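You operate a simulated robot arm through the tools that you are given. There is no shell and no other tool.

The job below is to be done with a simulated robot arm. You get a single attempt, and the scene is never put back.

JOB
Put things in order on the cleaning bench. At the end: the oak block stands where the blue bottle (marked "STILL") stood; the blue bottle stands where the red rubber plug (marked "NEW") stood; the red rubber plug is on the green drink carton (marked "APPLE"); the yellow tub stands where the oak block stood; the grey cell from the cleaning bench stands where the yellow tub stood; whatever was shut is shut again. Leave all else as you found it, and nothing knocked over.
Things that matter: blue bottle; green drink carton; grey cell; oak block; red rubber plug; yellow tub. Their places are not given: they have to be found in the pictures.

Only the result counts: the job must be done as asked and must still hold three seconds after the hand-in. Knocking over, shifting, dropping, spilling or breaking anything else fails it.

ROBOT AND FRAMES
A 6-joint arm with a two-finger parallel gripper, fixed in place. Base frame: the origin is on the floor under the middle of its stand, x ahead of it, y to its left, z up; the work surface is at about z = 560. Units: mm, degrees, N and s.
With the tool pointing down near the work surface it reaches from about 100 to 640 mm from the base axis. Its first joint turns from -66.0 to 66.0 degrees. Payload 2.9 kg.
The TCP is the grasp point between the finger pads, 30 mm short of the fingertips. In the tool frame z runs along the fingers and y along their closing line. Largest opening 110 mm; finger width 20, thickness 10; the body of the gripper, 48 by 112 mm, starts 55 mm behind the TCP.
Orientation is that of the tool frame in the base frame, as [roll, pitch, yaw] about the fixed x, y, z axes, in that order (R = Rz(yaw) Ry(pitch) Rx(roll)). With the fingers straight down and closing along the base's y, the tool's x points along the base's -x, its y along +y and its z along -z.

CONTROLS
- The arm moves only by the tool arm_command. Its argument "moves" is a list of rows, each an object of numbers (a shift or turn left out is 0, a gripper value left out holds the last): "x", "y", "z": the shift along the base's x, y, z in mm; "rx", "ry", "rz": the turn, a rotation vector about the base's x, y, z in degrees. In form: [{"x": .., "y": .., "z": .., "rx": .., "ry": .., "rz": ..}, ...]. A call has 1 to 20 rows; each row shifts and turns the commanded pose from where the row before left it. "grip" is the gripper command, from -1 (fully open) to 1 (shut), values between in proportion, set as the call begins (left out, the last holds). A row lasts 0.2 s, in which the tool goes at most 50 mm and 8.6 degrees; a call with a longer step from one row to the next is refused whole, and so is a gripper value outside its range. Where a pose cannot be reached the arm comes as near as it can. A force on the tool above 40 N (or 10 N above the force at the start of the call, whichever is more), or a blocked arm, ends the call early, and 0.2 s more pass. Each finger travels about 108 mm/s and halts on what it meets, pressing with about 42 N; the grip force reading is that of the motor and also rises with nothing between the fingers. The clock runs only during rows and for 0.2 s after the last one: add rows that do not move to give the fingers time. The reply holds the time, the measured pose of the TCP, the force on the tool along the base axes, the opening and the grip force, in the units named above and with some noise, with the torque about the TCP (base axes, N m) and any sound that the robot's microphone picked up.
- Cameras (640 x 400 px; columns grow to the right, rows downward): "scene" is fixed at [72.8, 434, 1373.8]; the picture's right is [-0.76, -0.65, 0.00], its down [-0.43, 0.50, -0.76] and it looks along [0.49, -0.57, -0.65] (base axes); focal length 347 px, centre (320, 200). "wrist" rides on the gripper at [73, 17, -103] in the tool frame; the picture's right is [-0.23, 0.97, 0.00], its down [-0.76, -0.18, -0.62] and it looks along [-0.61, -0.14, 0.78] (tool axes); focal length 222 px, centre (320, 200).
- capture(camera): a new picture of that camera. No time passes.
- probe_pixels(camera, pixels): for up to 12 pixels [column, row] of the newest picture of that camera ("zoom" is the newest enlarged one), the place [x, y, z] in the base frame of the surface seen there, good to about 2 mm. No time passes.
- zoom(camera, box): a new picture of the part [left, top, right, bottom] of that camera's present view, enlarged. No time passes.
- hand_in(): hands the job in; it is judged then, once.

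Leave the gripper open and the arm clear of the work at the hand-in unless told otherwise.

The tools are called by a JSON object that holds its "name" and its "arguments". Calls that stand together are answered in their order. arm_command: Moves the arm, as the interface text tells. Its arguments: {"type":"object","properties":{"moves":{"type":"array","items":{"type":"object","properties":{"x":{"type":"number"},"y":{"type":"number"},"z":{"type":"number"},"rx":{"type":"number"},"ry":{"type":"number"},"rz":{"type":"number"}}}},"grip":{"type":"number"}},"required":["moves"]} The other tools are called the same way: capture (camera) takes a picture; probe_pixels (camera, pixels) gives the place of the surface under pixels of a picture; zoom (camera, box) takes an enlarged picture of a part of a camera's view; hand_in () hands the job in.

At the start:

```text
t: 0.0
ee_pos: [477.8, -68.1, 876.0]
tcp_rot: [179.9, -0.1, -179.9]
contact_force: [0.0, 0.4, -0.5]
moment: [0.01, 0.0, 0.0]
gripper_width: 109.9
finger_force: 0.2
```

scene: 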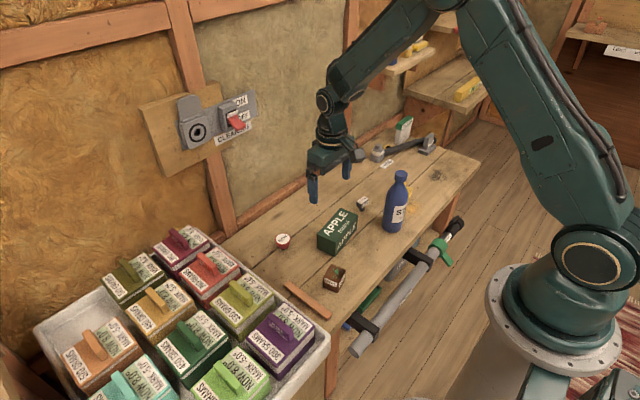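
wrist: 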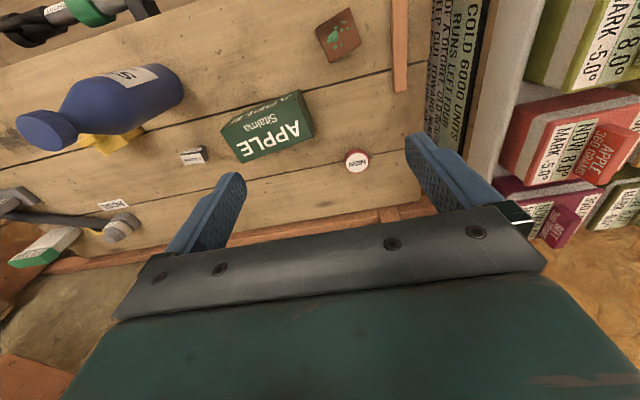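

I start by looking closely: the scene picture shows the bench with a blue bottle near (396,200), a green carton near (337,232), a red plug near (282,241), a small block near (334,277), and a small grey thing near (362,203). I will enlarge these regions.

{"name": "zoom", "arguments": {"camera": "scene", "box": [250, 160, 420, 300]}}

{"name": "zoom", "arguments": {"camera": "scene", "box": [350, 100, 490, 200]}}

{"name": "zoom", "arguments": {"camera": "scene", "box": [130, 70, 290, 170]}}

{"name": "zoom", "arguments": {"camera": "scene", "box": [30, 220, 350, 400]}}

{"name": "zoom", "arguments": {"camera": "scene", "box": [360, 0, 640, 130]}}

{"name": "zoom", "arguments": {"camera": "wrist", "box": [0, 0, 430, 270]}}

```text
2.86 times, centred on (335, 230) of scene
```

zoom: 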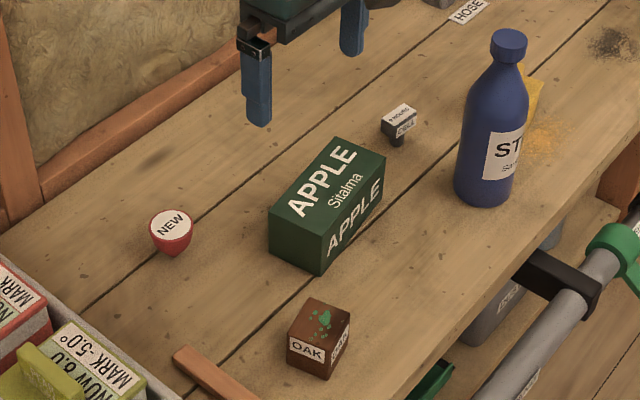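

```text
4.00 times, centred on (420, 150) of scene
```

zoom: 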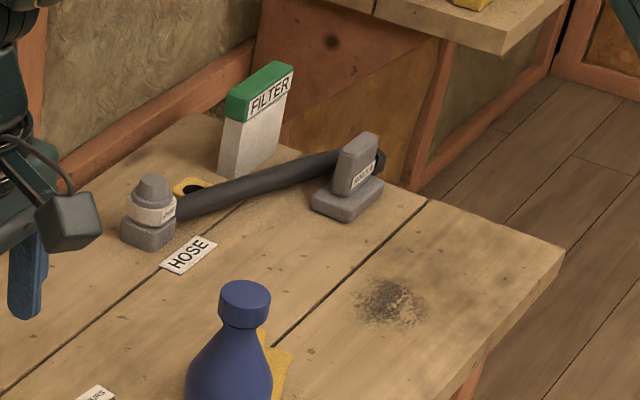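

```text
4.00 times, centred on (210, 120) of scene
```

zoom: 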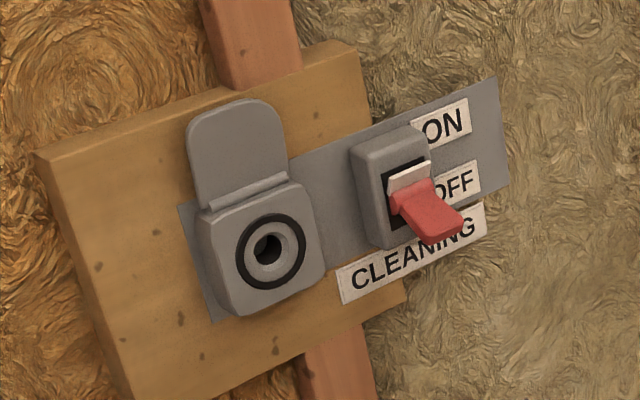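

```text
2.00 times, centred on (190, 310) of scene
```

zoom: 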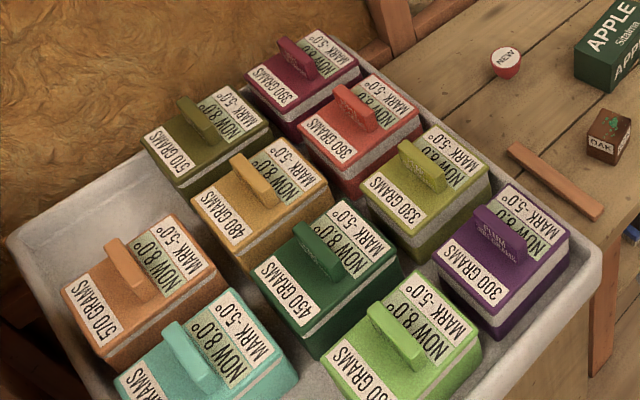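

```text
2.29 times, centred on (500, 65) of scene
```

zoom: 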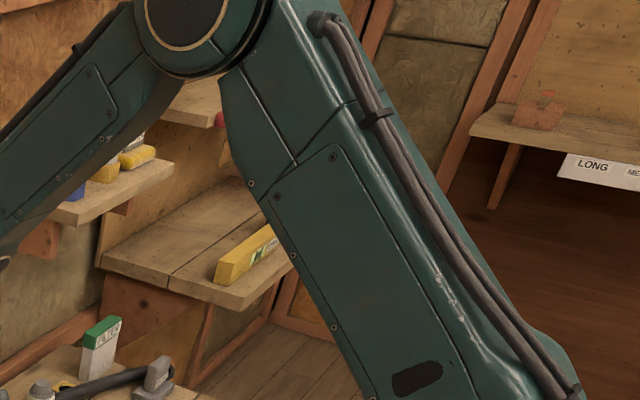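

```text
1.48 times, centred on (215, 135) of wrist
```

zoom: 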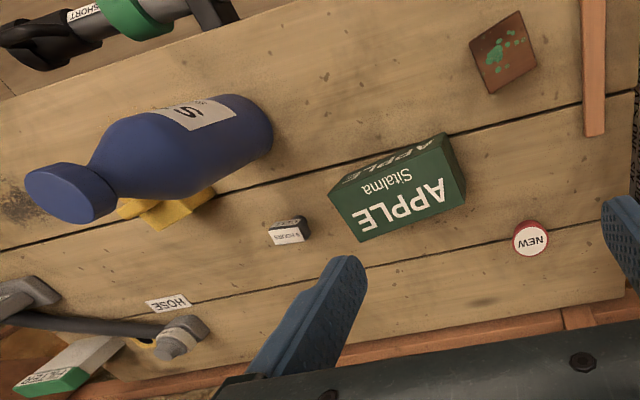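

The things on the bench are visible; the yellow thing behind the bottle is hidden in part. I probe the main spots and enlarge more places (behind the bottle, bench's lower edge, shelves at the back).

{"name": "zoom", "arguments": {"camera": "scene", "box": [370, 160, 450, 240]}}

{"name": "zoom", "arguments": {"camera": "scene", "box": [330, 200, 490, 370]}}

{"name": "zoom", "arguments": {"camera": "scene", "box": [380, 20, 500, 110]}}

{"name": "zoom", "arguments": {"camera": "wrist", "box": [0, 50, 220, 190]}}

{"name": "zoom", "arguments": {"camera": "wrist", "box": [400, 0, 640, 250]}}

{"name": "probe_pixels", "arguments": {"camera": "scene", "pixels": [[282, 238], [338, 224], [334, 272], [362, 200], [399, 174], [396, 225], [410, 185], [415, 210], [306, 302], [406, 130], [380, 155], [428, 143]]}}

{"name": "probe_pixels", "arguments": {"camera": "wrist", "pixels": [[105, 145], [130, 140], [80, 138], [192, 156], [115, 204], [357, 161], [337, 35], [260, 130], [170, 78], [45, 130], [330, 30], [398, 60]]}}

```text
5.00 times, centred on (410, 200) of scene
```

zoom: 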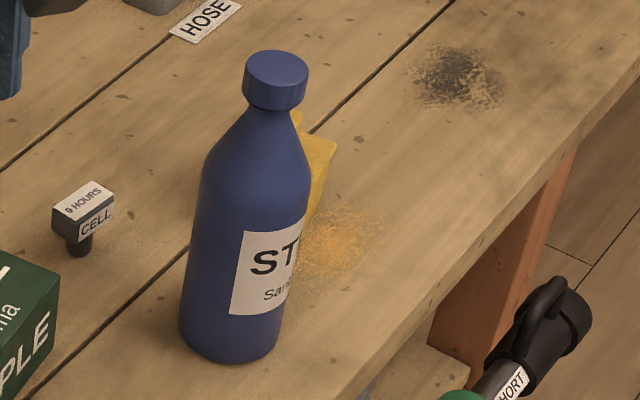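

```text
2.35 times, centred on (410, 285) of scene
```

zoom: 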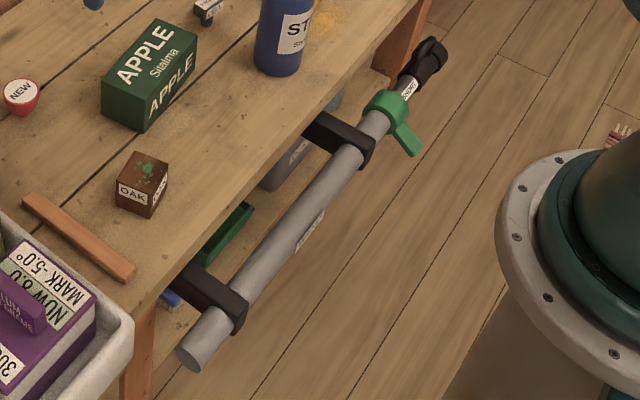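

```text
4.44 times, centred on (440, 65) of scene
```

zoom: 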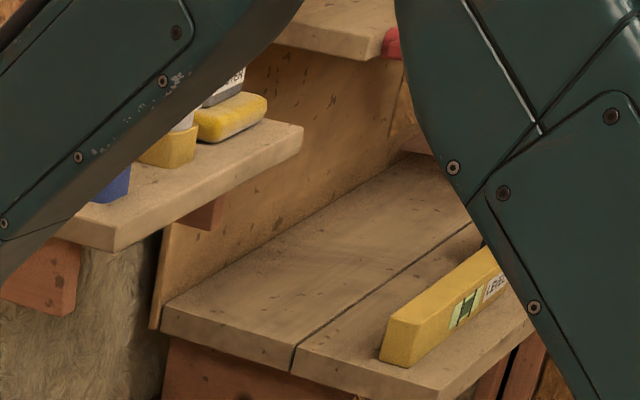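

```text
2.86 times, centred on (110, 120) of wrist
```

zoom: 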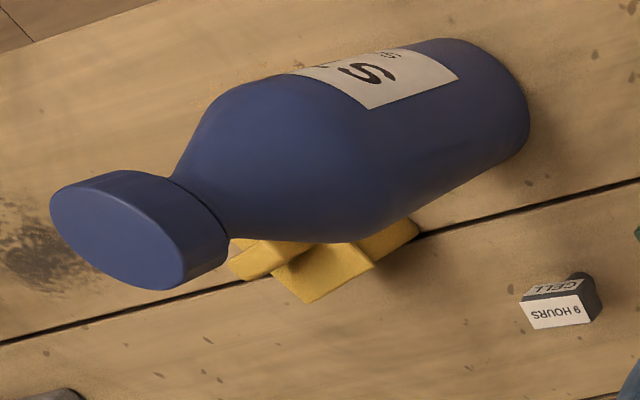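

```text
1.60 times, centred on (520, 125) of wrist
```

zoom: 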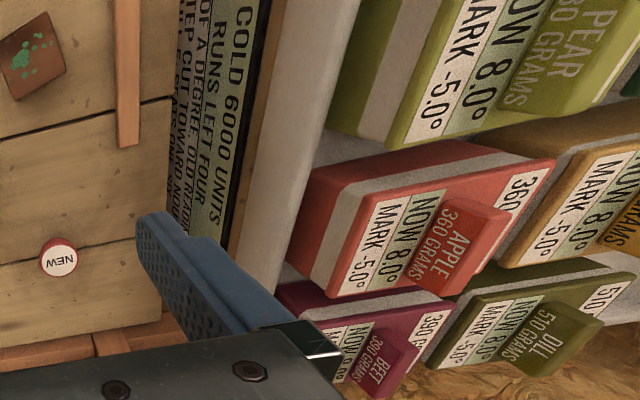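

```text
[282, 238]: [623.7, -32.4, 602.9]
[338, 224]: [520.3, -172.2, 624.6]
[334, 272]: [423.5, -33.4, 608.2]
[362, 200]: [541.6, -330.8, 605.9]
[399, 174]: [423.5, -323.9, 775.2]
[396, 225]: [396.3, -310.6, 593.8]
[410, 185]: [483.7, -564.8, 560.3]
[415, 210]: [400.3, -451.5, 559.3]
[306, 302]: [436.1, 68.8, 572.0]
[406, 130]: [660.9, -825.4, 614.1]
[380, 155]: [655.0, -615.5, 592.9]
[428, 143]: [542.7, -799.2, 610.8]
```

```text
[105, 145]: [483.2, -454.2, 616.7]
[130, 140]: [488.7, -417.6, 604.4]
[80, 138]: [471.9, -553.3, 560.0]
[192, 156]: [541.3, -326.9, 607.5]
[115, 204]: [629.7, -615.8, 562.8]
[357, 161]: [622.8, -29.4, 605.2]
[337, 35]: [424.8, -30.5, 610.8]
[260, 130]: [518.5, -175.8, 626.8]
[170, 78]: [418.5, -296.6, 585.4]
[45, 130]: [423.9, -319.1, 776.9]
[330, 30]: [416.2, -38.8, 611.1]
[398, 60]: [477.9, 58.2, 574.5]
```

The bottle stands near (420,-320) and the yellow object is behind it around (485,-440, top ~617). I need a better view of it, so I move the hand at its present height (876, well above the bottle) toward -y and look with the wrist camera.

{"name": "arm_command", "arguments": {"moves": [{"x": -8, "y": -40}, {"x": -8, "y": -40}, {"x": -8, "y": -40}, {"x": -8, "y": -40}, {"x": -8, "y": -40}, {"x": -8, "y": -40}, {"x": -8, "y": -40}, {"x": -8, "y": -40}, {}, {}], "grip": -1}}

{"name": "capture", "arguments": {"camera": "wrist"}}

{"name": "capture", "arguments": {"camera": "scene"}}

```text
t: 2.2
ee_pos: [412.8, -389.4, 876.6]
tcp_rot: [179.9, -0.1, -180.0]
contact_force: [0.6, 0.0, -0.1]
moment: [0.0, -0.02, 0.01]
gripper_width: 109.9
finger_force: 0.0
```

```text
taken
```

wrist: 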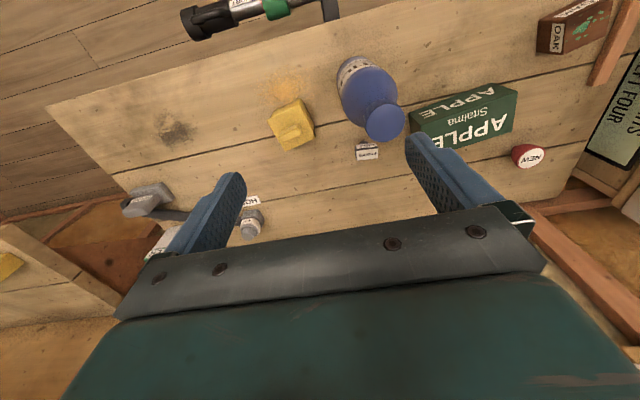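

```text
taken
```

scene: 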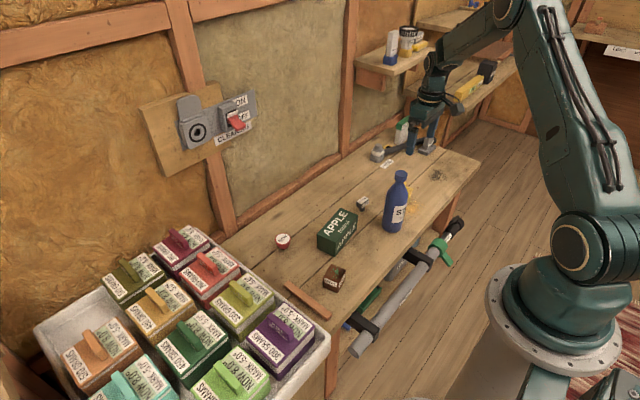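

The yellow tub is now in view at (292,124) in the wrist picture. I enlarge it and the neighbours, and the shelf in the scene view.

{"name": "zoom", "arguments": {"camera": "wrist", "box": [240, 60, 400, 170]}}

{"name": "zoom", "arguments": {"camera": "wrist", "box": [340, 70, 560, 190]}}

{"name": "zoom", "arguments": {"camera": "scene", "box": [340, 10, 510, 110]}}

{"name": "zoom", "arguments": {"camera": "wrist", "box": [520, 0, 640, 100]}}

{"name": "zoom", "arguments": {"camera": "wrist", "box": [100, 0, 360, 180]}}

{"name": "probe_pixels", "arguments": {"camera": "wrist", "pixels": [[292, 122], [283, 112], [300, 130], [270, 118], [315, 132], [276, 145], [300, 100], [272, 110], [384, 121], [350, 70], [367, 151], [526, 156]]}}

```text
3.64 times, centred on (320, 115) of wrist
```

zoom: 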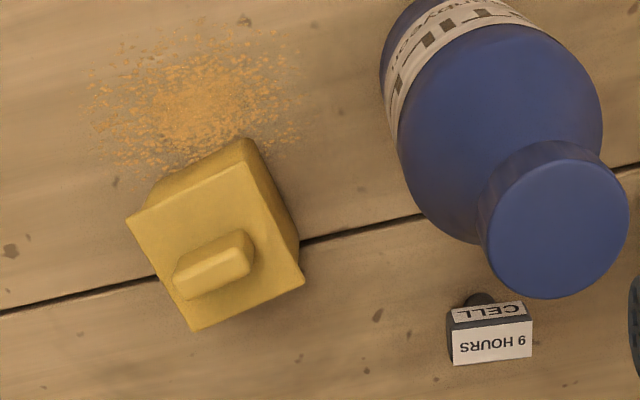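

```text
2.91 times, centred on (450, 130) of wrist
```

zoom: 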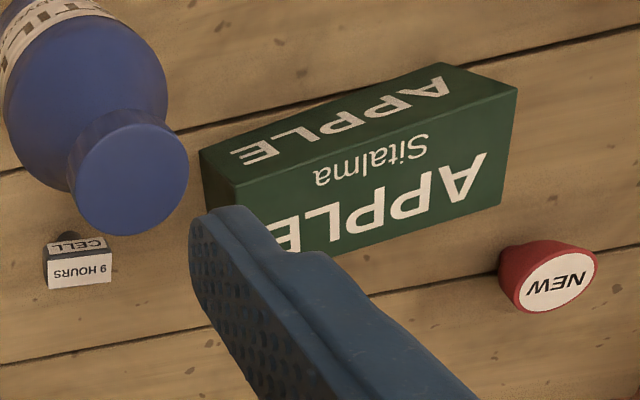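

```text
3.76 times, centred on (425, 60) of scene
```

zoom: 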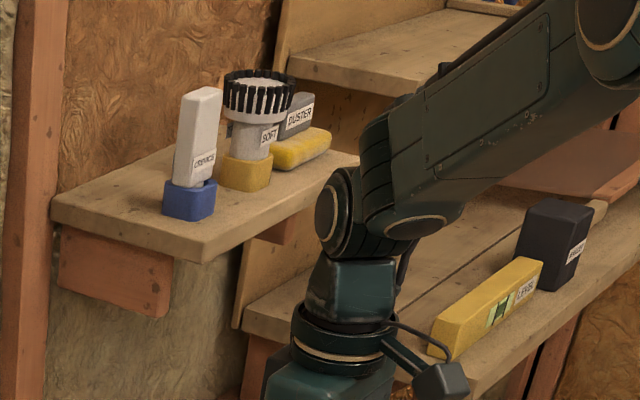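

```text
4.00 times, centred on (580, 50) of wrist
```

zoom: 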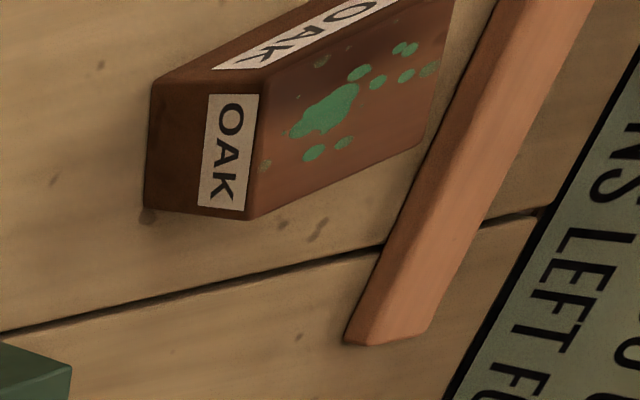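

```text
2.22 times, centred on (230, 90) of wrist
```

zoom: 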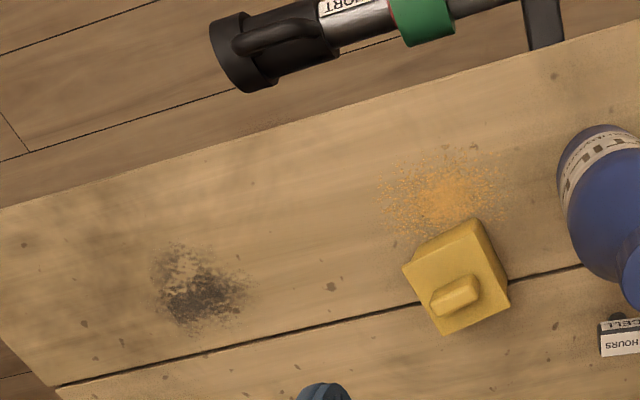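

```text
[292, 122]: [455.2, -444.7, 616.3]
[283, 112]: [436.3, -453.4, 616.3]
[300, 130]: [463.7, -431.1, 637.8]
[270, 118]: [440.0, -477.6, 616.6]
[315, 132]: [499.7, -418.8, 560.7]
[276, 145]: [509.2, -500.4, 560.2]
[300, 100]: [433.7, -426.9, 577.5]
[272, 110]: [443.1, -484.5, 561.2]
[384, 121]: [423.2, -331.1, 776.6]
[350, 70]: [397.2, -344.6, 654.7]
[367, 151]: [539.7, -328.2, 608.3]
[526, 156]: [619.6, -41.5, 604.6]
```

The yellow tub has a lid with a handle (it is shut), and it stands clear of the bottle. I will now measure each object's outline precisely, beginning with the tub in an enlarged view.

{"name": "zoom", "arguments": {"camera": "wrist", "box": [240, 60, 400, 170]}}

{"name": "probe_pixels", "arguments": {"camera": "zoom", "pixels": [[133, 216], [242, 168], [298, 280], [195, 324], [190, 282], [240, 245], [155, 192], [245, 143], [292, 232], [215, 265], [298, 246], [200, 180]]}}

{"name": "probe_pixels", "arguments": {"camera": "zoom", "pixels": [[455, 315], [530, 325], [525, 302], [455, 360], [530, 355], [478, 298], [450, 340], [560, 230], [620, 220], [497, 220], [560, 290], [400, 190]]}}

```text
3.64 times, centred on (320, 115) of wrist
```

zoom: 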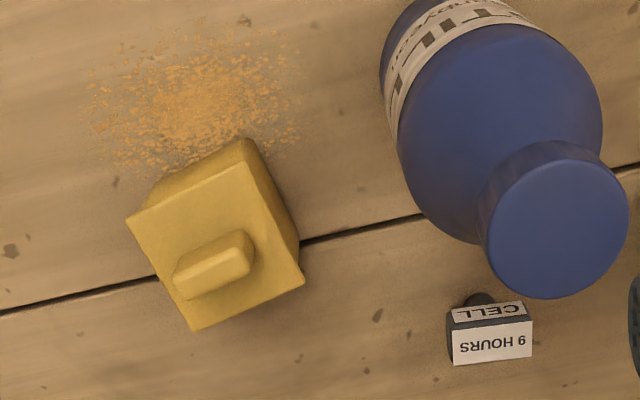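

```text
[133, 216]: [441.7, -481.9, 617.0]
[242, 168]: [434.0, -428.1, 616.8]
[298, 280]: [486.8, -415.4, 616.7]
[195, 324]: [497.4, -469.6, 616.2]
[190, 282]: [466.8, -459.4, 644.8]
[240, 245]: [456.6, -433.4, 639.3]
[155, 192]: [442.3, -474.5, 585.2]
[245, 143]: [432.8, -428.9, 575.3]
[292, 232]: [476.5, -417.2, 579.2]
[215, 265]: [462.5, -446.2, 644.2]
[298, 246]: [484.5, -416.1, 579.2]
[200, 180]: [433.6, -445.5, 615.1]
```

```text
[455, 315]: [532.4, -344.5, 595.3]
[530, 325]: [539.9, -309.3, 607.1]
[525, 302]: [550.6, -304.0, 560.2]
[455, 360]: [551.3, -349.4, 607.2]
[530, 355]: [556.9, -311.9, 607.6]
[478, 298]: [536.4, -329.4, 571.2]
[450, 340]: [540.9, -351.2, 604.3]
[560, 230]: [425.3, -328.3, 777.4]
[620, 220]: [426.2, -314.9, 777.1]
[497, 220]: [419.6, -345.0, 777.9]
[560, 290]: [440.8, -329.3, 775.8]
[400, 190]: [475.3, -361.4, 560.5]
```

Tub lid centre is about (465,-449), lid top 617, handle top ~645; the cell top is about (545,-329,607). I want to see the tub's side (lid edge) from nearer, so I go to (380,-480) first and then down to 720, clear of the bottle.

{"name": "arm_command", "arguments": {"moves": [{"x": -10, "y": -30}, {"x": -10, "y": -30}, {"x": -12, "y": -30}, {"z": -40}, {"z": -40}, {"z": -40}, {"z": -36}, {}, {}]}}

{"name": "capture", "arguments": {"camera": "wrist"}}

{"name": "zoom", "arguments": {"camera": "wrist", "box": [280, 120, 440, 220]}}

{"name": "zoom", "arguments": {"camera": "wrist", "box": [400, 60, 640, 210]}}

```text
t: 4.2
ee_pos: [382.7, -479.6, 722.4]
tcp_rot: [179.8, 0.1, -180.0]
contact_force: [1.3, 0.5, 0.9]
moment: [0.02, 0.0, 0.0]
gripper_width: 110.0
finger_force: 0.0
```

```text
taken
```

wrist: 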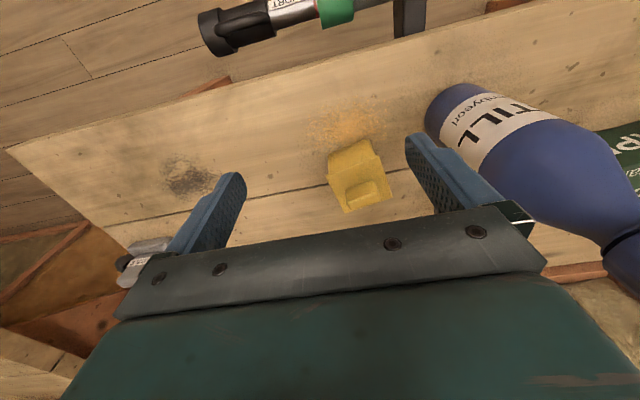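

```text
4.00 times, centred on (360, 170) of wrist
```

zoom: 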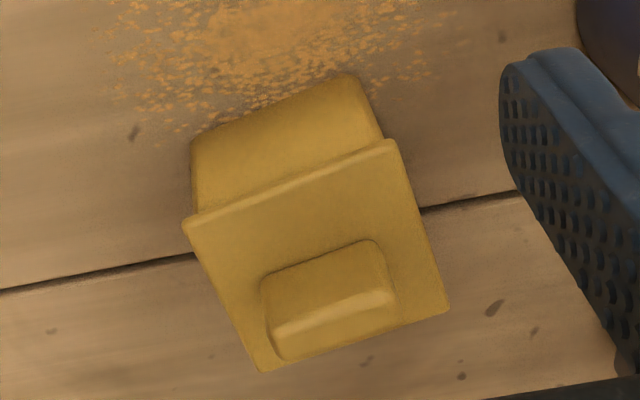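

```text
2.67 times, centred on (520, 135) of wrist
```

zoom: 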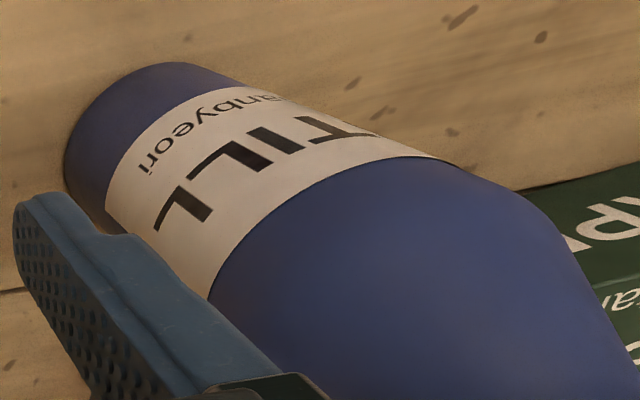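

The tub's lid is a thin plate overhanging the body slightly (about 3 mm); the body is below. Now I look at the bottle's profile in the scene view (396,200) and probe along its centre line and edges.

{"name": "zoom", "arguments": {"camera": "scene", "box": [360, 160, 440, 240]}}

{"name": "probe_pixels", "arguments": {"camera": "zoom", "pixels": [[355, 70], [355, 90], [355, 105], [355, 115], [350, 130], [345, 150], [340, 170], [335, 190], [330, 220], [325, 260], [320, 300], [312, 350]]}}

{"name": "probe_pixels", "arguments": {"camera": "zoom", "pixels": [[328, 75], [384, 78], [326, 95], [386, 95], [328, 112], [378, 116], [300, 140], [385, 150], [285, 180], [388, 180], [265, 300], [370, 330]]}}

```text
5.00 times, centred on (400, 200) of scene
```

zoom: 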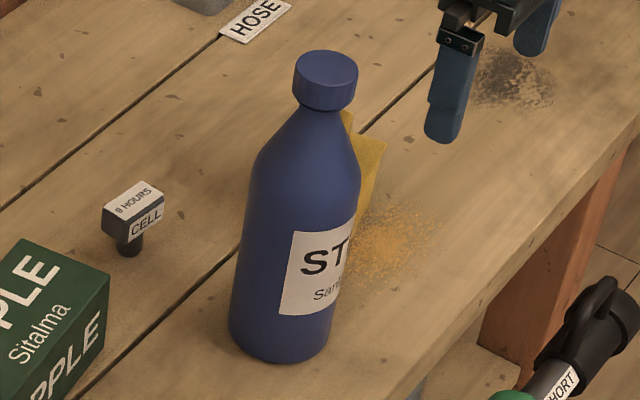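

```text
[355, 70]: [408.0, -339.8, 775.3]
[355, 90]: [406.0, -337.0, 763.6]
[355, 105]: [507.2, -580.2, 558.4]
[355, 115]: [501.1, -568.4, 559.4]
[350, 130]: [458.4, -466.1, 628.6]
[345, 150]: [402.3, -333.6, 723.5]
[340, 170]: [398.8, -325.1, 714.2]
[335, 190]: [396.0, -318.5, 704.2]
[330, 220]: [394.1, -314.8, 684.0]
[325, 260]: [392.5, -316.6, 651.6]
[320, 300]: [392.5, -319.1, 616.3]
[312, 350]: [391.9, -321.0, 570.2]
```

```text
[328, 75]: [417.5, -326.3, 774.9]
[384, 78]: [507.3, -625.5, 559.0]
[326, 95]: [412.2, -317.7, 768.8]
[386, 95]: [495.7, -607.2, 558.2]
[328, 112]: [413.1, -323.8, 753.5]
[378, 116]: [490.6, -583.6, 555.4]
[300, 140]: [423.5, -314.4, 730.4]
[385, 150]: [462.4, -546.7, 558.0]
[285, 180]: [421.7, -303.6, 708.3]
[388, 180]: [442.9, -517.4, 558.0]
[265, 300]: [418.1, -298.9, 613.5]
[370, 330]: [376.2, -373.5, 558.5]
```

Bottle: axis at about (424,-330), body radius ~35, cap radius ~18 from z≈755 to 777. Next I lift the hand to ~860 and travel to over the carton/plug area to measure the plug, carton and oak block.

{"name": "arm_command", "arguments": {"moves": [{"z": 45}, {"z": 45}, {"z": 45}, {"x": 8, "y": 45}, {"x": 8, "y": 45}, {"x": 8, "y": 45}, {"x": 8, "y": 45}, {"x": 8, "y": 45}, {"x": 8, "y": 45}, {"x": 8, "y": 45}, {"x": 8, "y": 45}, {"x": 4, "y": 40}, {"x": 0, "y": 20}, {"z": -40}, {"z": -40}, {"z": -30}, {}, {}]}}

{"name": "capture", "arguments": {"camera": "wrist"}}

{"name": "capture", "arguments": {"camera": "scene"}}

```text
t: 8.0
ee_pos: [450.0, -59.4, 744.1]
tcp_rot: [180.0, -0.1, -180.0]
contact_force: [0.0, -0.3, 0.0]
moment: [-0.03, -0.01, 0.0]
gripper_width: 110.0
finger_force: 0.0
```

```text
taken
```

wrist: 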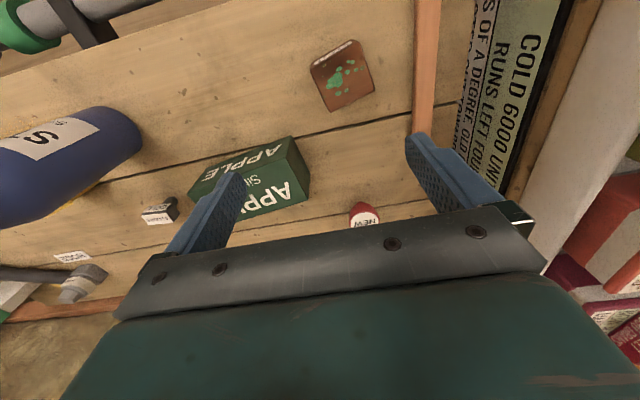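

```text
taken
```

scene: 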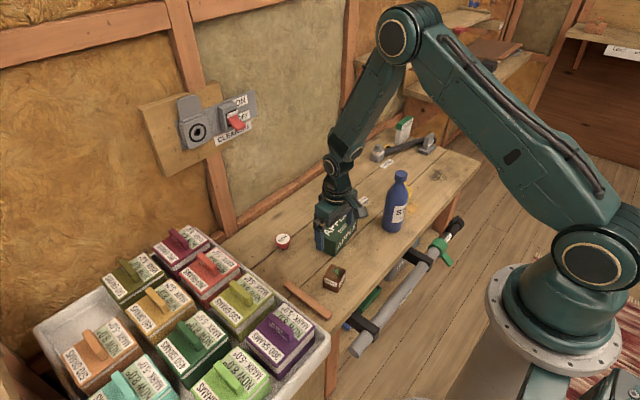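

The plug is at (364,215), the carton at (255,180), the oak block at (342,75) and the cell at (158,212) in the wrist picture. I enlarge the cell, the oak block and the plug/carton.

{"name": "zoom", "arguments": {"camera": "wrist", "box": [120, 180, 200, 240]}}

{"name": "probe_pixels", "arguments": {"camera": "zoom", "pixels": [[175, 270], [365, 270], [260, 250], [330, 240], [380, 150], [400, 190], [430, 215], [440, 180], [230, 200], [350, 185]]}}

{"name": "zoom", "arguments": {"camera": "wrist", "box": [290, 30, 440, 130]}}

{"name": "probe_pixels", "arguments": {"camera": "zoom", "pixels": [[100, 165], [285, 100], [340, 265], [170, 335], [225, 220], [88, 150], [80, 120], [275, 50], [600, 60], [520, 300], [180, 110], [550, 380]]}}

{"name": "zoom", "arguments": {"camera": "wrist", "box": [180, 120, 420, 240]}}

{"name": "probe_pixels", "arguments": {"camera": "zoom", "pixels": [[295, 50], [345, 145], [255, 190], [215, 120], [230, 90], [470, 230], [490, 265], [525, 275], [500, 250], [340, 200], [300, 120], [40, 185]]}}

```text
6.67 times, centred on (160, 210) of wrist
```

zoom: 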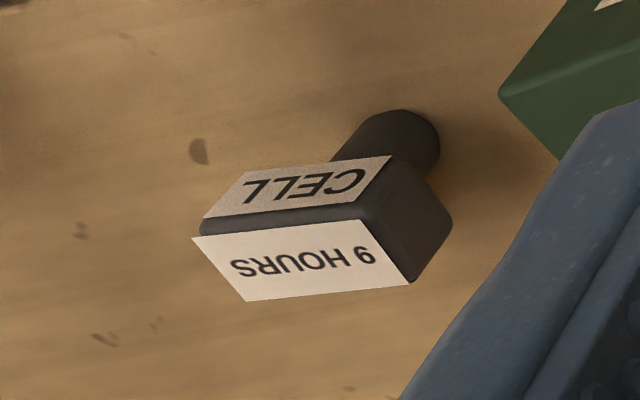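

```text
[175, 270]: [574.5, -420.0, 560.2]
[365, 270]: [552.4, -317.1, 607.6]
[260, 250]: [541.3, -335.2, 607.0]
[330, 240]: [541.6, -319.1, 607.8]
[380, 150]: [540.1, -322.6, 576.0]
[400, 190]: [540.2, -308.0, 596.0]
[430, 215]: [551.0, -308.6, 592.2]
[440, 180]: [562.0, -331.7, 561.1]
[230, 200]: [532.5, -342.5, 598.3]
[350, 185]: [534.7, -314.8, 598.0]
```

```text
4.00 times, centred on (365, 80) of wrist
```

zoom: 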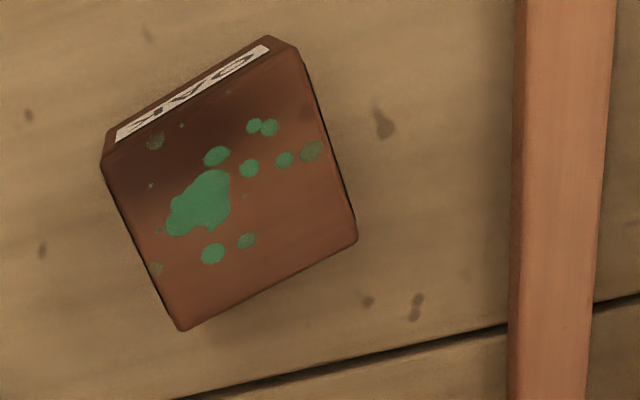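

```text
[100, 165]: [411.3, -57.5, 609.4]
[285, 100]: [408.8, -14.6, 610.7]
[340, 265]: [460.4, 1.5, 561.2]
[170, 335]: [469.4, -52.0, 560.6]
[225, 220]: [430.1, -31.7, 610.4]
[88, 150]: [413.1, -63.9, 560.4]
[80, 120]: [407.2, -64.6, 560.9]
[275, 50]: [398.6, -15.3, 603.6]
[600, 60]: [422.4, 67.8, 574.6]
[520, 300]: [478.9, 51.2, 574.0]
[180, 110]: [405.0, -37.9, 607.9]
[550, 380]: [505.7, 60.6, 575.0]
```

```text
2.67 times, centred on (300, 180) of wrist
```

zoom: 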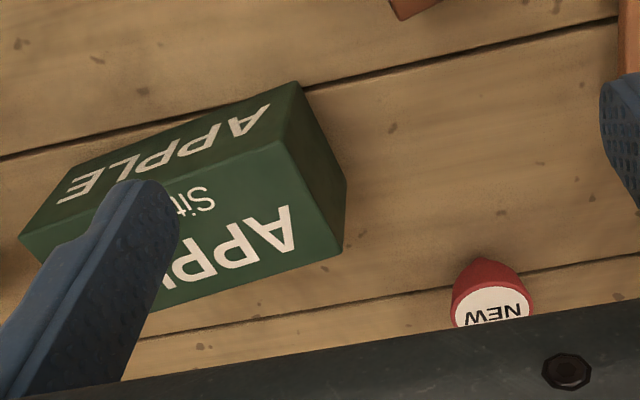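

```text
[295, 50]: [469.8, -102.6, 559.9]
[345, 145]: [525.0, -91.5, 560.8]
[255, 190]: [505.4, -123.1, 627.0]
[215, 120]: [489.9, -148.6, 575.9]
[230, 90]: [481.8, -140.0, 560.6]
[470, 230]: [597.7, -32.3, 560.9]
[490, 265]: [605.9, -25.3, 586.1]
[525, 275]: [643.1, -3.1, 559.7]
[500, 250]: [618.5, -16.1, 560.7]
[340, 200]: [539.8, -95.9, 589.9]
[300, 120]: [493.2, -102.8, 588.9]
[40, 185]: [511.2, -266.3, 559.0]
```

Oak block centre ≈ (426,-29), top 610, sides turned about 10°. Cell top centre ≈ (546,-328), box 38×21, standing on a round stem. Now I measure the plug (282,240) and carton in the scene view.

{"name": "zoom", "arguments": {"camera": "scene", "box": [262, 222, 302, 258]}}

{"name": "probe_pixels", "arguments": {"camera": "zoom", "pixels": [[215, 190], [395, 175], [305, 130], [310, 235], [305, 180], [240, 160], [370, 150], [300, 290], [330, 305], [280, 270], [210, 220], [400, 220]]}}

{"name": "capture", "arguments": {"camera": "scene"}}

```text
11.11 times, centred on (282, 240) of scene
```

zoom: 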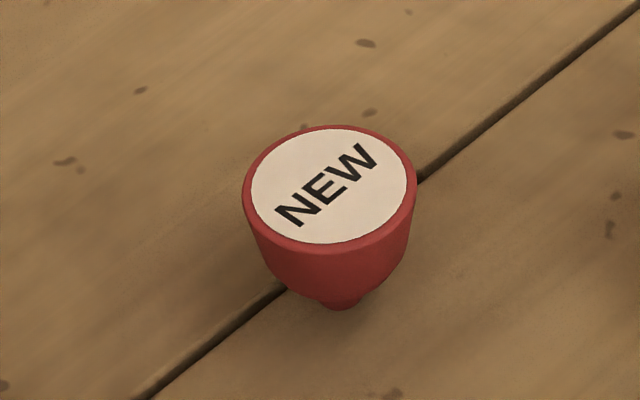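

```text
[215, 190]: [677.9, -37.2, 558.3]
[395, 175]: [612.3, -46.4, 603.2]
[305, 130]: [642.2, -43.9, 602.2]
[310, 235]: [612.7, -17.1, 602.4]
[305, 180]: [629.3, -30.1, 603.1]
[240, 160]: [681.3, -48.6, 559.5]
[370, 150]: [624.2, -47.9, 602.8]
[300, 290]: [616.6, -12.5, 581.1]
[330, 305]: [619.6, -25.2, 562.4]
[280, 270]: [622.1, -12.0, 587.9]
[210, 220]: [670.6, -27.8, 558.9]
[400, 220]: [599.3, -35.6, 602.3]
```

```text
taken
```

scene: 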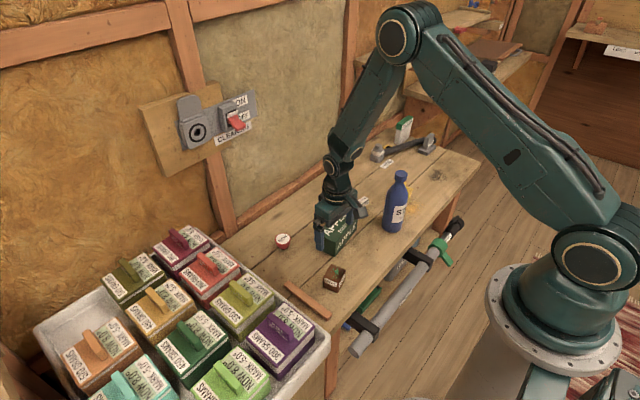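

The plug centre is about (623,-33), top 603, Ø≈44, on a narrow foot. I check where the back ledge/wall is near the plug before going down there.

{"name": "probe_pixels", "arguments": {"camera": "scene", "pixels": [[262, 205], [275, 195], [255, 225], [265, 222], [250, 180], [280, 185], [215, 200], [240, 228], [228, 240], [310, 250], [320, 240], [300, 170]]}}

{"name": "zoom", "arguments": {"camera": "scene", "box": [200, 170, 360, 290]}}

```text
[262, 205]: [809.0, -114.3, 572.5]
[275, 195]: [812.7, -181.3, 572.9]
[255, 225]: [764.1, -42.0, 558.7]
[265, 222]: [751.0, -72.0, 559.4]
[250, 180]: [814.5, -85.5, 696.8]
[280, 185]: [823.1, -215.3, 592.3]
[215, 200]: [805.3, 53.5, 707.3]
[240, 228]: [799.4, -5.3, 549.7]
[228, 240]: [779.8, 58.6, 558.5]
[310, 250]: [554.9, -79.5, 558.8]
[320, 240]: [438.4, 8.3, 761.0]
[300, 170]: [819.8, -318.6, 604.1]
```

```text
3.33 times, centred on (280, 230) of scene
```

zoom: 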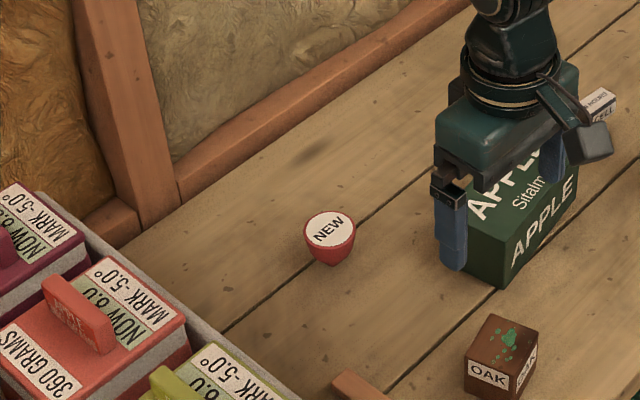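

The wall is at x≈810, so there is ample room. I go over the plug at (623,-33) at height ~700 with yaw unchanged, checking reach.

{"name": "arm_command", "arguments": {"moves": [{"x": 35, "y": 5}, {"x": 35, "y": 5}, {"x": 35, "y": 6}, {"x": 35, "y": 5}, {"x": 33, "y": 5.5, "z": -14}, {"z": -30}, {}, {}, {}]}}

{"name": "capture", "arguments": {"camera": "wrist"}}

{"name": "capture", "arguments": {"camera": "scene"}}

```text
t: 10.0
ee_pos: [620.7, -32.4, 701.9]
tcp_rot: [179.9, -0.1, -180.0]
contact_force: [0.9, 0.7, -0.6]
moment: [-0.02, -0.03, 0.01]
gripper_width: 109.8
finger_force: 0.1
```

```text
taken
```

wrist: 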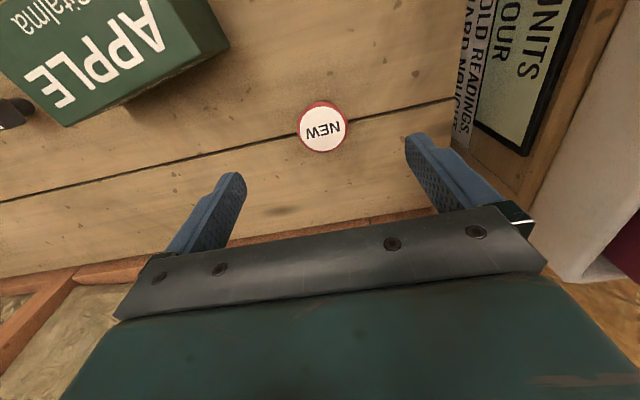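

```text
taken
```

scene: 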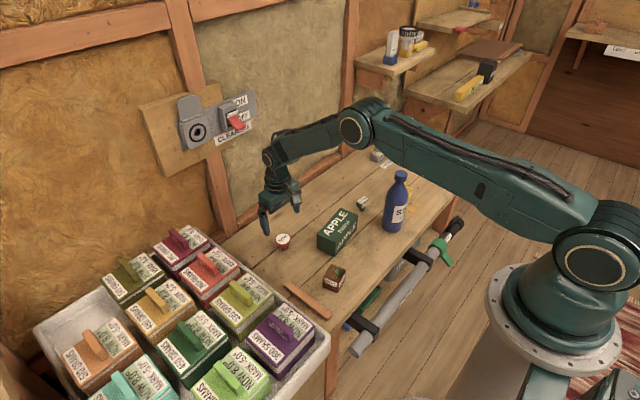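

The hand is above the plug (plug at (322,128), fingers either side). I probe the plug top and the carton's top corners from this view.

{"name": "zoom", "arguments": {"camera": "wrist", "box": [282, 88, 362, 168]}}

{"name": "probe_pixels", "arguments": {"camera": "zoom", "pixels": [[205, 205], [440, 205], [320, 85], [320, 310], [320, 200], [220, 200], [420, 200]]}}

{"name": "zoom", "arguments": {"camera": "wrist", "box": [0, 0, 240, 150]}}

{"name": "probe_pixels", "arguments": {"camera": "zoom", "pixels": [[525, 160], [450, 20], [185, 325], [100, 300], [20, 200], [600, 110], [350, 150], [300, 200], [400, 100], [460, 2], [60, 265], [500, 150]]}}

```text
5.00 times, centred on (322, 128) of wrist
```

zoom: 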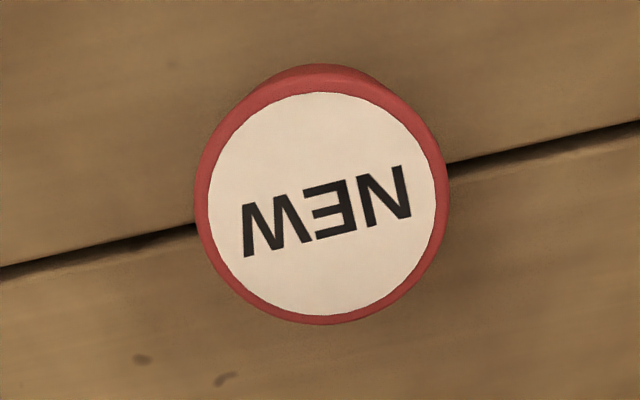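

```text
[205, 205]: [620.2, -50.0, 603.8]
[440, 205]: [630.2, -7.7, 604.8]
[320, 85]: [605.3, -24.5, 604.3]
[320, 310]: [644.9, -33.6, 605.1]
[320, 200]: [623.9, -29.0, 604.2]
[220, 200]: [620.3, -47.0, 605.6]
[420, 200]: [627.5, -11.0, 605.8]
```

```text
2.67 times, centred on (120, 75) of wrist
```

zoom: 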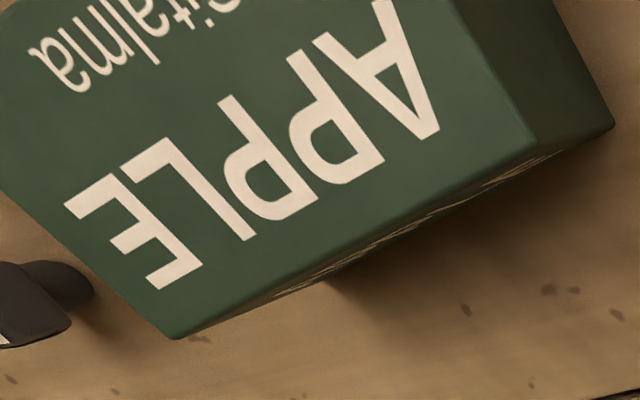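

```text
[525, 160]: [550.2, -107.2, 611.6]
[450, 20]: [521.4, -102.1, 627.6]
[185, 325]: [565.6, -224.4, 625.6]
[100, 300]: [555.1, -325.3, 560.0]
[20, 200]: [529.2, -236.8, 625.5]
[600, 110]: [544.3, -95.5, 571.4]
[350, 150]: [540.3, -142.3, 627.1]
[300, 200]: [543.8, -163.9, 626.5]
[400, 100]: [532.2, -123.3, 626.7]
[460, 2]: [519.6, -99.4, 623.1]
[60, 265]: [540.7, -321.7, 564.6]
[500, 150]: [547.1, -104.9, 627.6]
```

Plug centre reads (625,-29) here, top 604.5. The carton top is at 626.5. I probe the carton's four top corners in the scene view to find its centre.

{"name": "zoom", "arguments": {"camera": "scene", "box": [307, 200, 367, 260]}}

{"name": "probe_pixels", "arguments": {"camera": "zoom", "pixels": [[325, 65], [475, 140], [295, 280], [140, 215], [310, 170], [250, 160], [400, 150], [330, 120], [300, 240]]}}

```text
6.67 times, centred on (337, 230) of scene
```

zoom: 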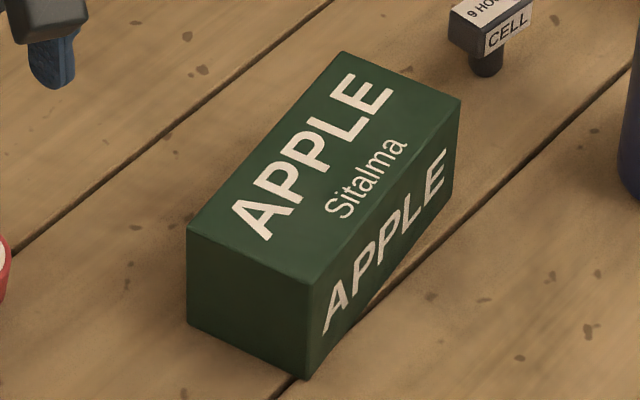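

```text
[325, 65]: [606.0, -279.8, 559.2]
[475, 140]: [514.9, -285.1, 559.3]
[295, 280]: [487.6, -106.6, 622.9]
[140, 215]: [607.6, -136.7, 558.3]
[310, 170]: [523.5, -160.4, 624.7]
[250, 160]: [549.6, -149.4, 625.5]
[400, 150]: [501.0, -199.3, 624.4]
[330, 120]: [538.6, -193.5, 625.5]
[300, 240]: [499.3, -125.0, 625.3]
```

Carton top centre ≈ (523,-171), z 626. Now I move +3.5 in x, +2 in y and go straight down over the plug to TCP z≈597 with the fingers open.

{"name": "arm_command", "arguments": {"moves": [{"x": 3.5, "y": 2}, {"z": -35}, {"z": -35}, {"z": -20}, {"z": -15}, {}, {}]}}

{"name": "capture", "arguments": {"camera": "wrist"}}

{"name": "zoom", "arguments": {"camera": "scene", "box": [230, 170, 350, 270]}}

```text
t: 11.6
ee_pos: [625.8, -30.7, 596.9]
tcp_rot: [180.0, -0.2, -180.0]
contact_force: [0.6, 0.7, 1.1]
moment: [-0.01, -0.03, -0.04]
gripper_width: 109.9
finger_force: 0.0
```

```text
taken
```

wrist: 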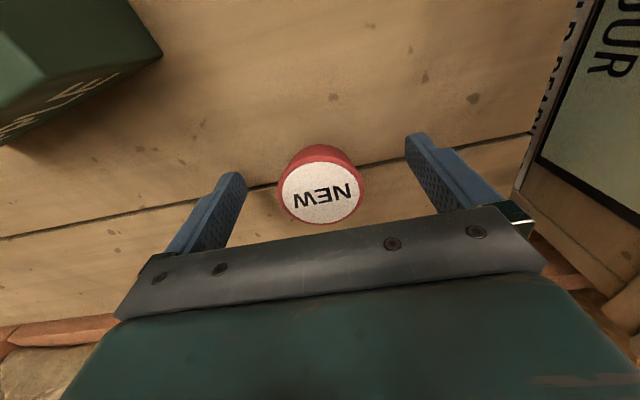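

```text
4.00 times, centred on (290, 220) of scene
```

zoom: 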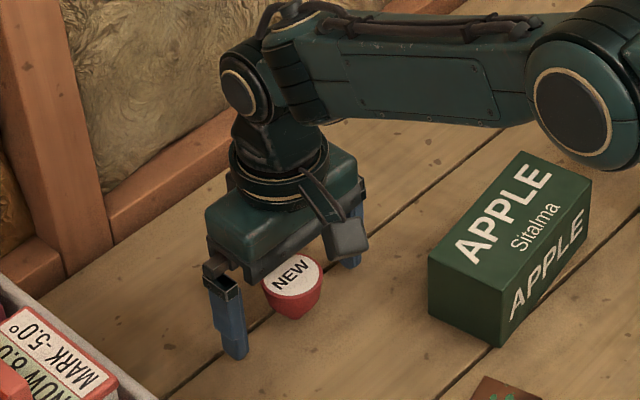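

The plug sits between the fingers at (320,190). I check its centre against the TCP with a probe before closing.

{"name": "probe_pixels", "arguments": {"camera": "wrist", "pixels": [[281, 196], [362, 190], [320, 163], [320, 222], [320, 192]]}}

```text
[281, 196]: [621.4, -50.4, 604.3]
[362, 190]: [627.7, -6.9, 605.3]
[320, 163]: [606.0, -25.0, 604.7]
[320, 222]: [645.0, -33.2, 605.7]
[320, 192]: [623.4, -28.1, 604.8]
```

Plug centre (625,-29) agrees with the TCP. I close the fingers on it, waiting a second.

{"name": "arm_command", "arguments": {"moves": [{}, {}, {}, {}, {}], "grip": 1}}

{"name": "capture", "arguments": {"camera": "wrist"}}

```text
t: 12.8
ee_pos: [626.1, -30.1, 597.0]
tcp_rot: [179.9, 0.0, 179.9]
contact_force: [0.9, -0.5, 1.1]
moment: [0.0, -0.03, -0.05]
gripper_width: 45.2
finger_force: 41.9
```

```text
taken
```

wrist: 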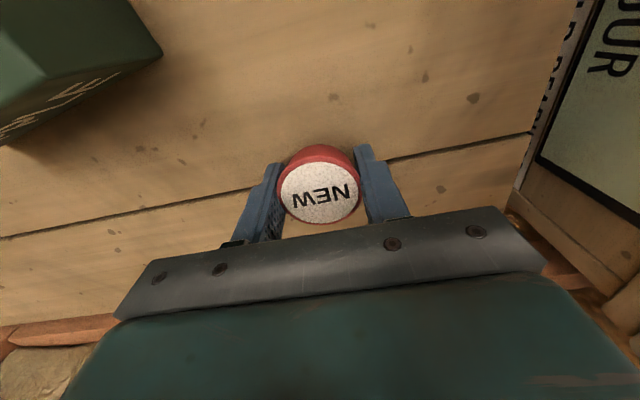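

The fingers hold the plug (width 45, 42 N). I lift slowly straight up by 110 mm to ~707.

{"name": "arm_command", "arguments": {"moves": [{"z": 5}, {"z": 15}, {"z": 25}, {"z": 30}, {"z": 35}, {}, {}]}}

{"name": "capture", "arguments": {"camera": "wrist"}}

{"name": "zoom", "arguments": {"camera": "scene", "box": [230, 130, 390, 270]}}

```text
t: 14.4
ee_pos: [625.0, -29.0, 707.2]
tcp_rot: [180.0, -0.1, -179.9]
contact_force: [0.5, 0.0, -1.1]
moment: [-0.02, 0.03, -0.02]
gripper_width: 45.0
finger_force: 41.8
```

```text
taken
```

wrist: 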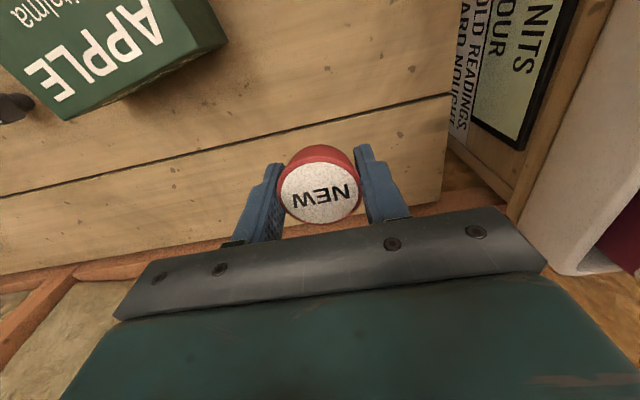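

```text
2.86 times, centred on (310, 200) of scene
```

zoom: 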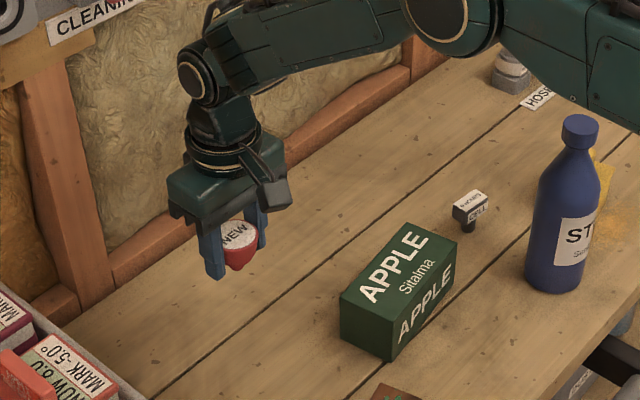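

The plug hangs upright from the fingers. I carry it to above the carton centre: -102 in x, -142 in y at z≈707.

{"name": "arm_command", "arguments": {"moves": [{"x": -17, "y": -23}, {"x": -17, "y": -24}, {"x": -17, "y": -24}, {"x": -17, "y": -24}, {"x": -17, "y": -24}, {"x": -17, "y": -23}, {}, {}]}}

{"name": "capture", "arguments": {"camera": "wrist"}}

{"name": "zoom", "arguments": {"camera": "scene", "box": [260, 150, 420, 270]}}

```text
t: 16.2
ee_pos: [523.0, -171.0, 707.5]
tcp_rot: [180.0, -0.1, 180.0]
contact_force: [0.0, 0.2, -0.9]
moment: [0.0, 0.0, -0.03]
gripper_width: 45.0
finger_force: 41.6
```

```text
taken
```

wrist: 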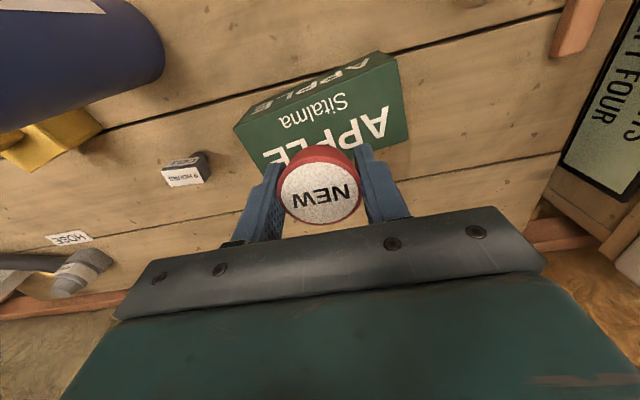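

```text
3.33 times, centred on (340, 210) of scene
```

zoom: 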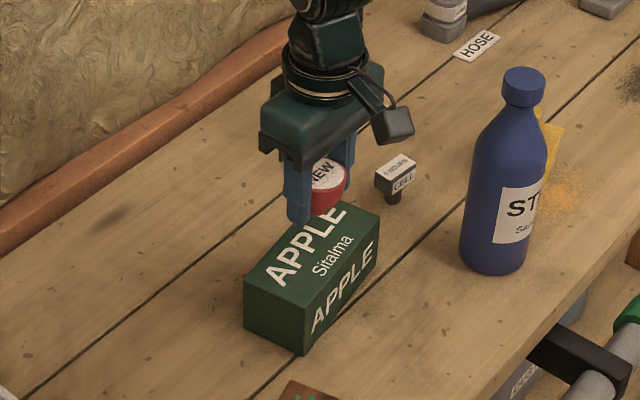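

It is over the carton. I lower 39 mm, then in fine steps feel for contact (expected at TCP ≈ 663.5).

{"name": "arm_command", "arguments": {"moves": [{"z": -15}, {"z": -15}, {"z": -8}, {"z": -2}, {}, {}]}}

{"name": "zoom", "arguments": {"camera": "scene", "box": [300, 180, 380, 260]}}

```text
t: 17.6
ee_pos: [524.2, -171.1, 666.9]
tcp_rot: [179.9, -0.1, -180.0]
contact_force: [-0.3, -0.2, -0.2]
moment: [0.01, -0.02, 0.03]
gripper_width: 45.4
finger_force: 41.9
```

```text
5.00 times, centred on (340, 220) of scene
```

zoom: 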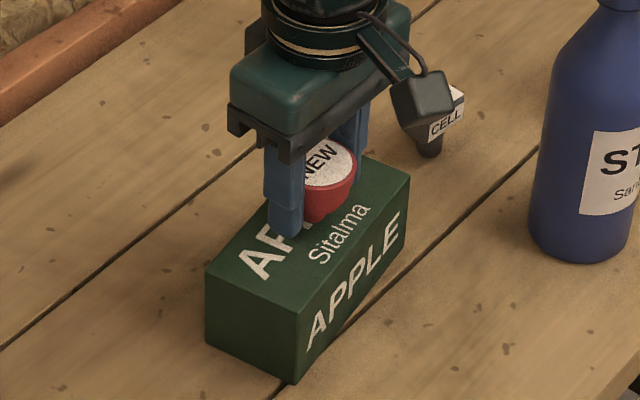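

Still no contact (force ~0). I lower 1 mm at a time by 3 mm and read the force.

{"name": "arm_command", "arguments": {"moves": [{"z": -1}, {"z": -1}, {"z": -1}, {}]}}

```text
t: 18.6
ee_pos: [524.5, -171.6, 663.9]
tcp_rot: [179.9, -0.2, 180.0]
contact_force: [0.2, -0.3, -0.5]
moment: [0.04, 0.01, 0.0]
gripper_width: 45.3
finger_force: 41.9
```

{"name": "arm_command", "arguments": {"moves": [{"z": -0.7}, {"z": -0.7}, {"z": -0.6}, {}]}}

```text
t: 19.6
ee_pos: [525.0, -172.5, 663.4]
tcp_rot: [180.0, 0.1, 179.9]
contact_force: [-1.8, 0.0, 14.3]
moment: [0.0, 0.08, 0.02]
gripper_width: 44.9
finger_force: 42.2
```

Contact: 14 N upward at z 663.4, so the plug foot is on the carton. I ease up 1.2 mm to relieve the press, then open the fingers to about 85 mm.

{"name": "arm_command", "arguments": {"moves": [{"z": 0.6}, {"z": 0.6}, {}]}}

```text
t: 20.4
ee_pos: [523.9, -172.2, 663.0]
tcp_rot: [179.9, -0.1, 180.0]
contact_force: [1.9, -0.7, 3.2]
moment: [-0.07, -0.05, 0.01]
gripper_width: 45.3
finger_force: 41.4
```

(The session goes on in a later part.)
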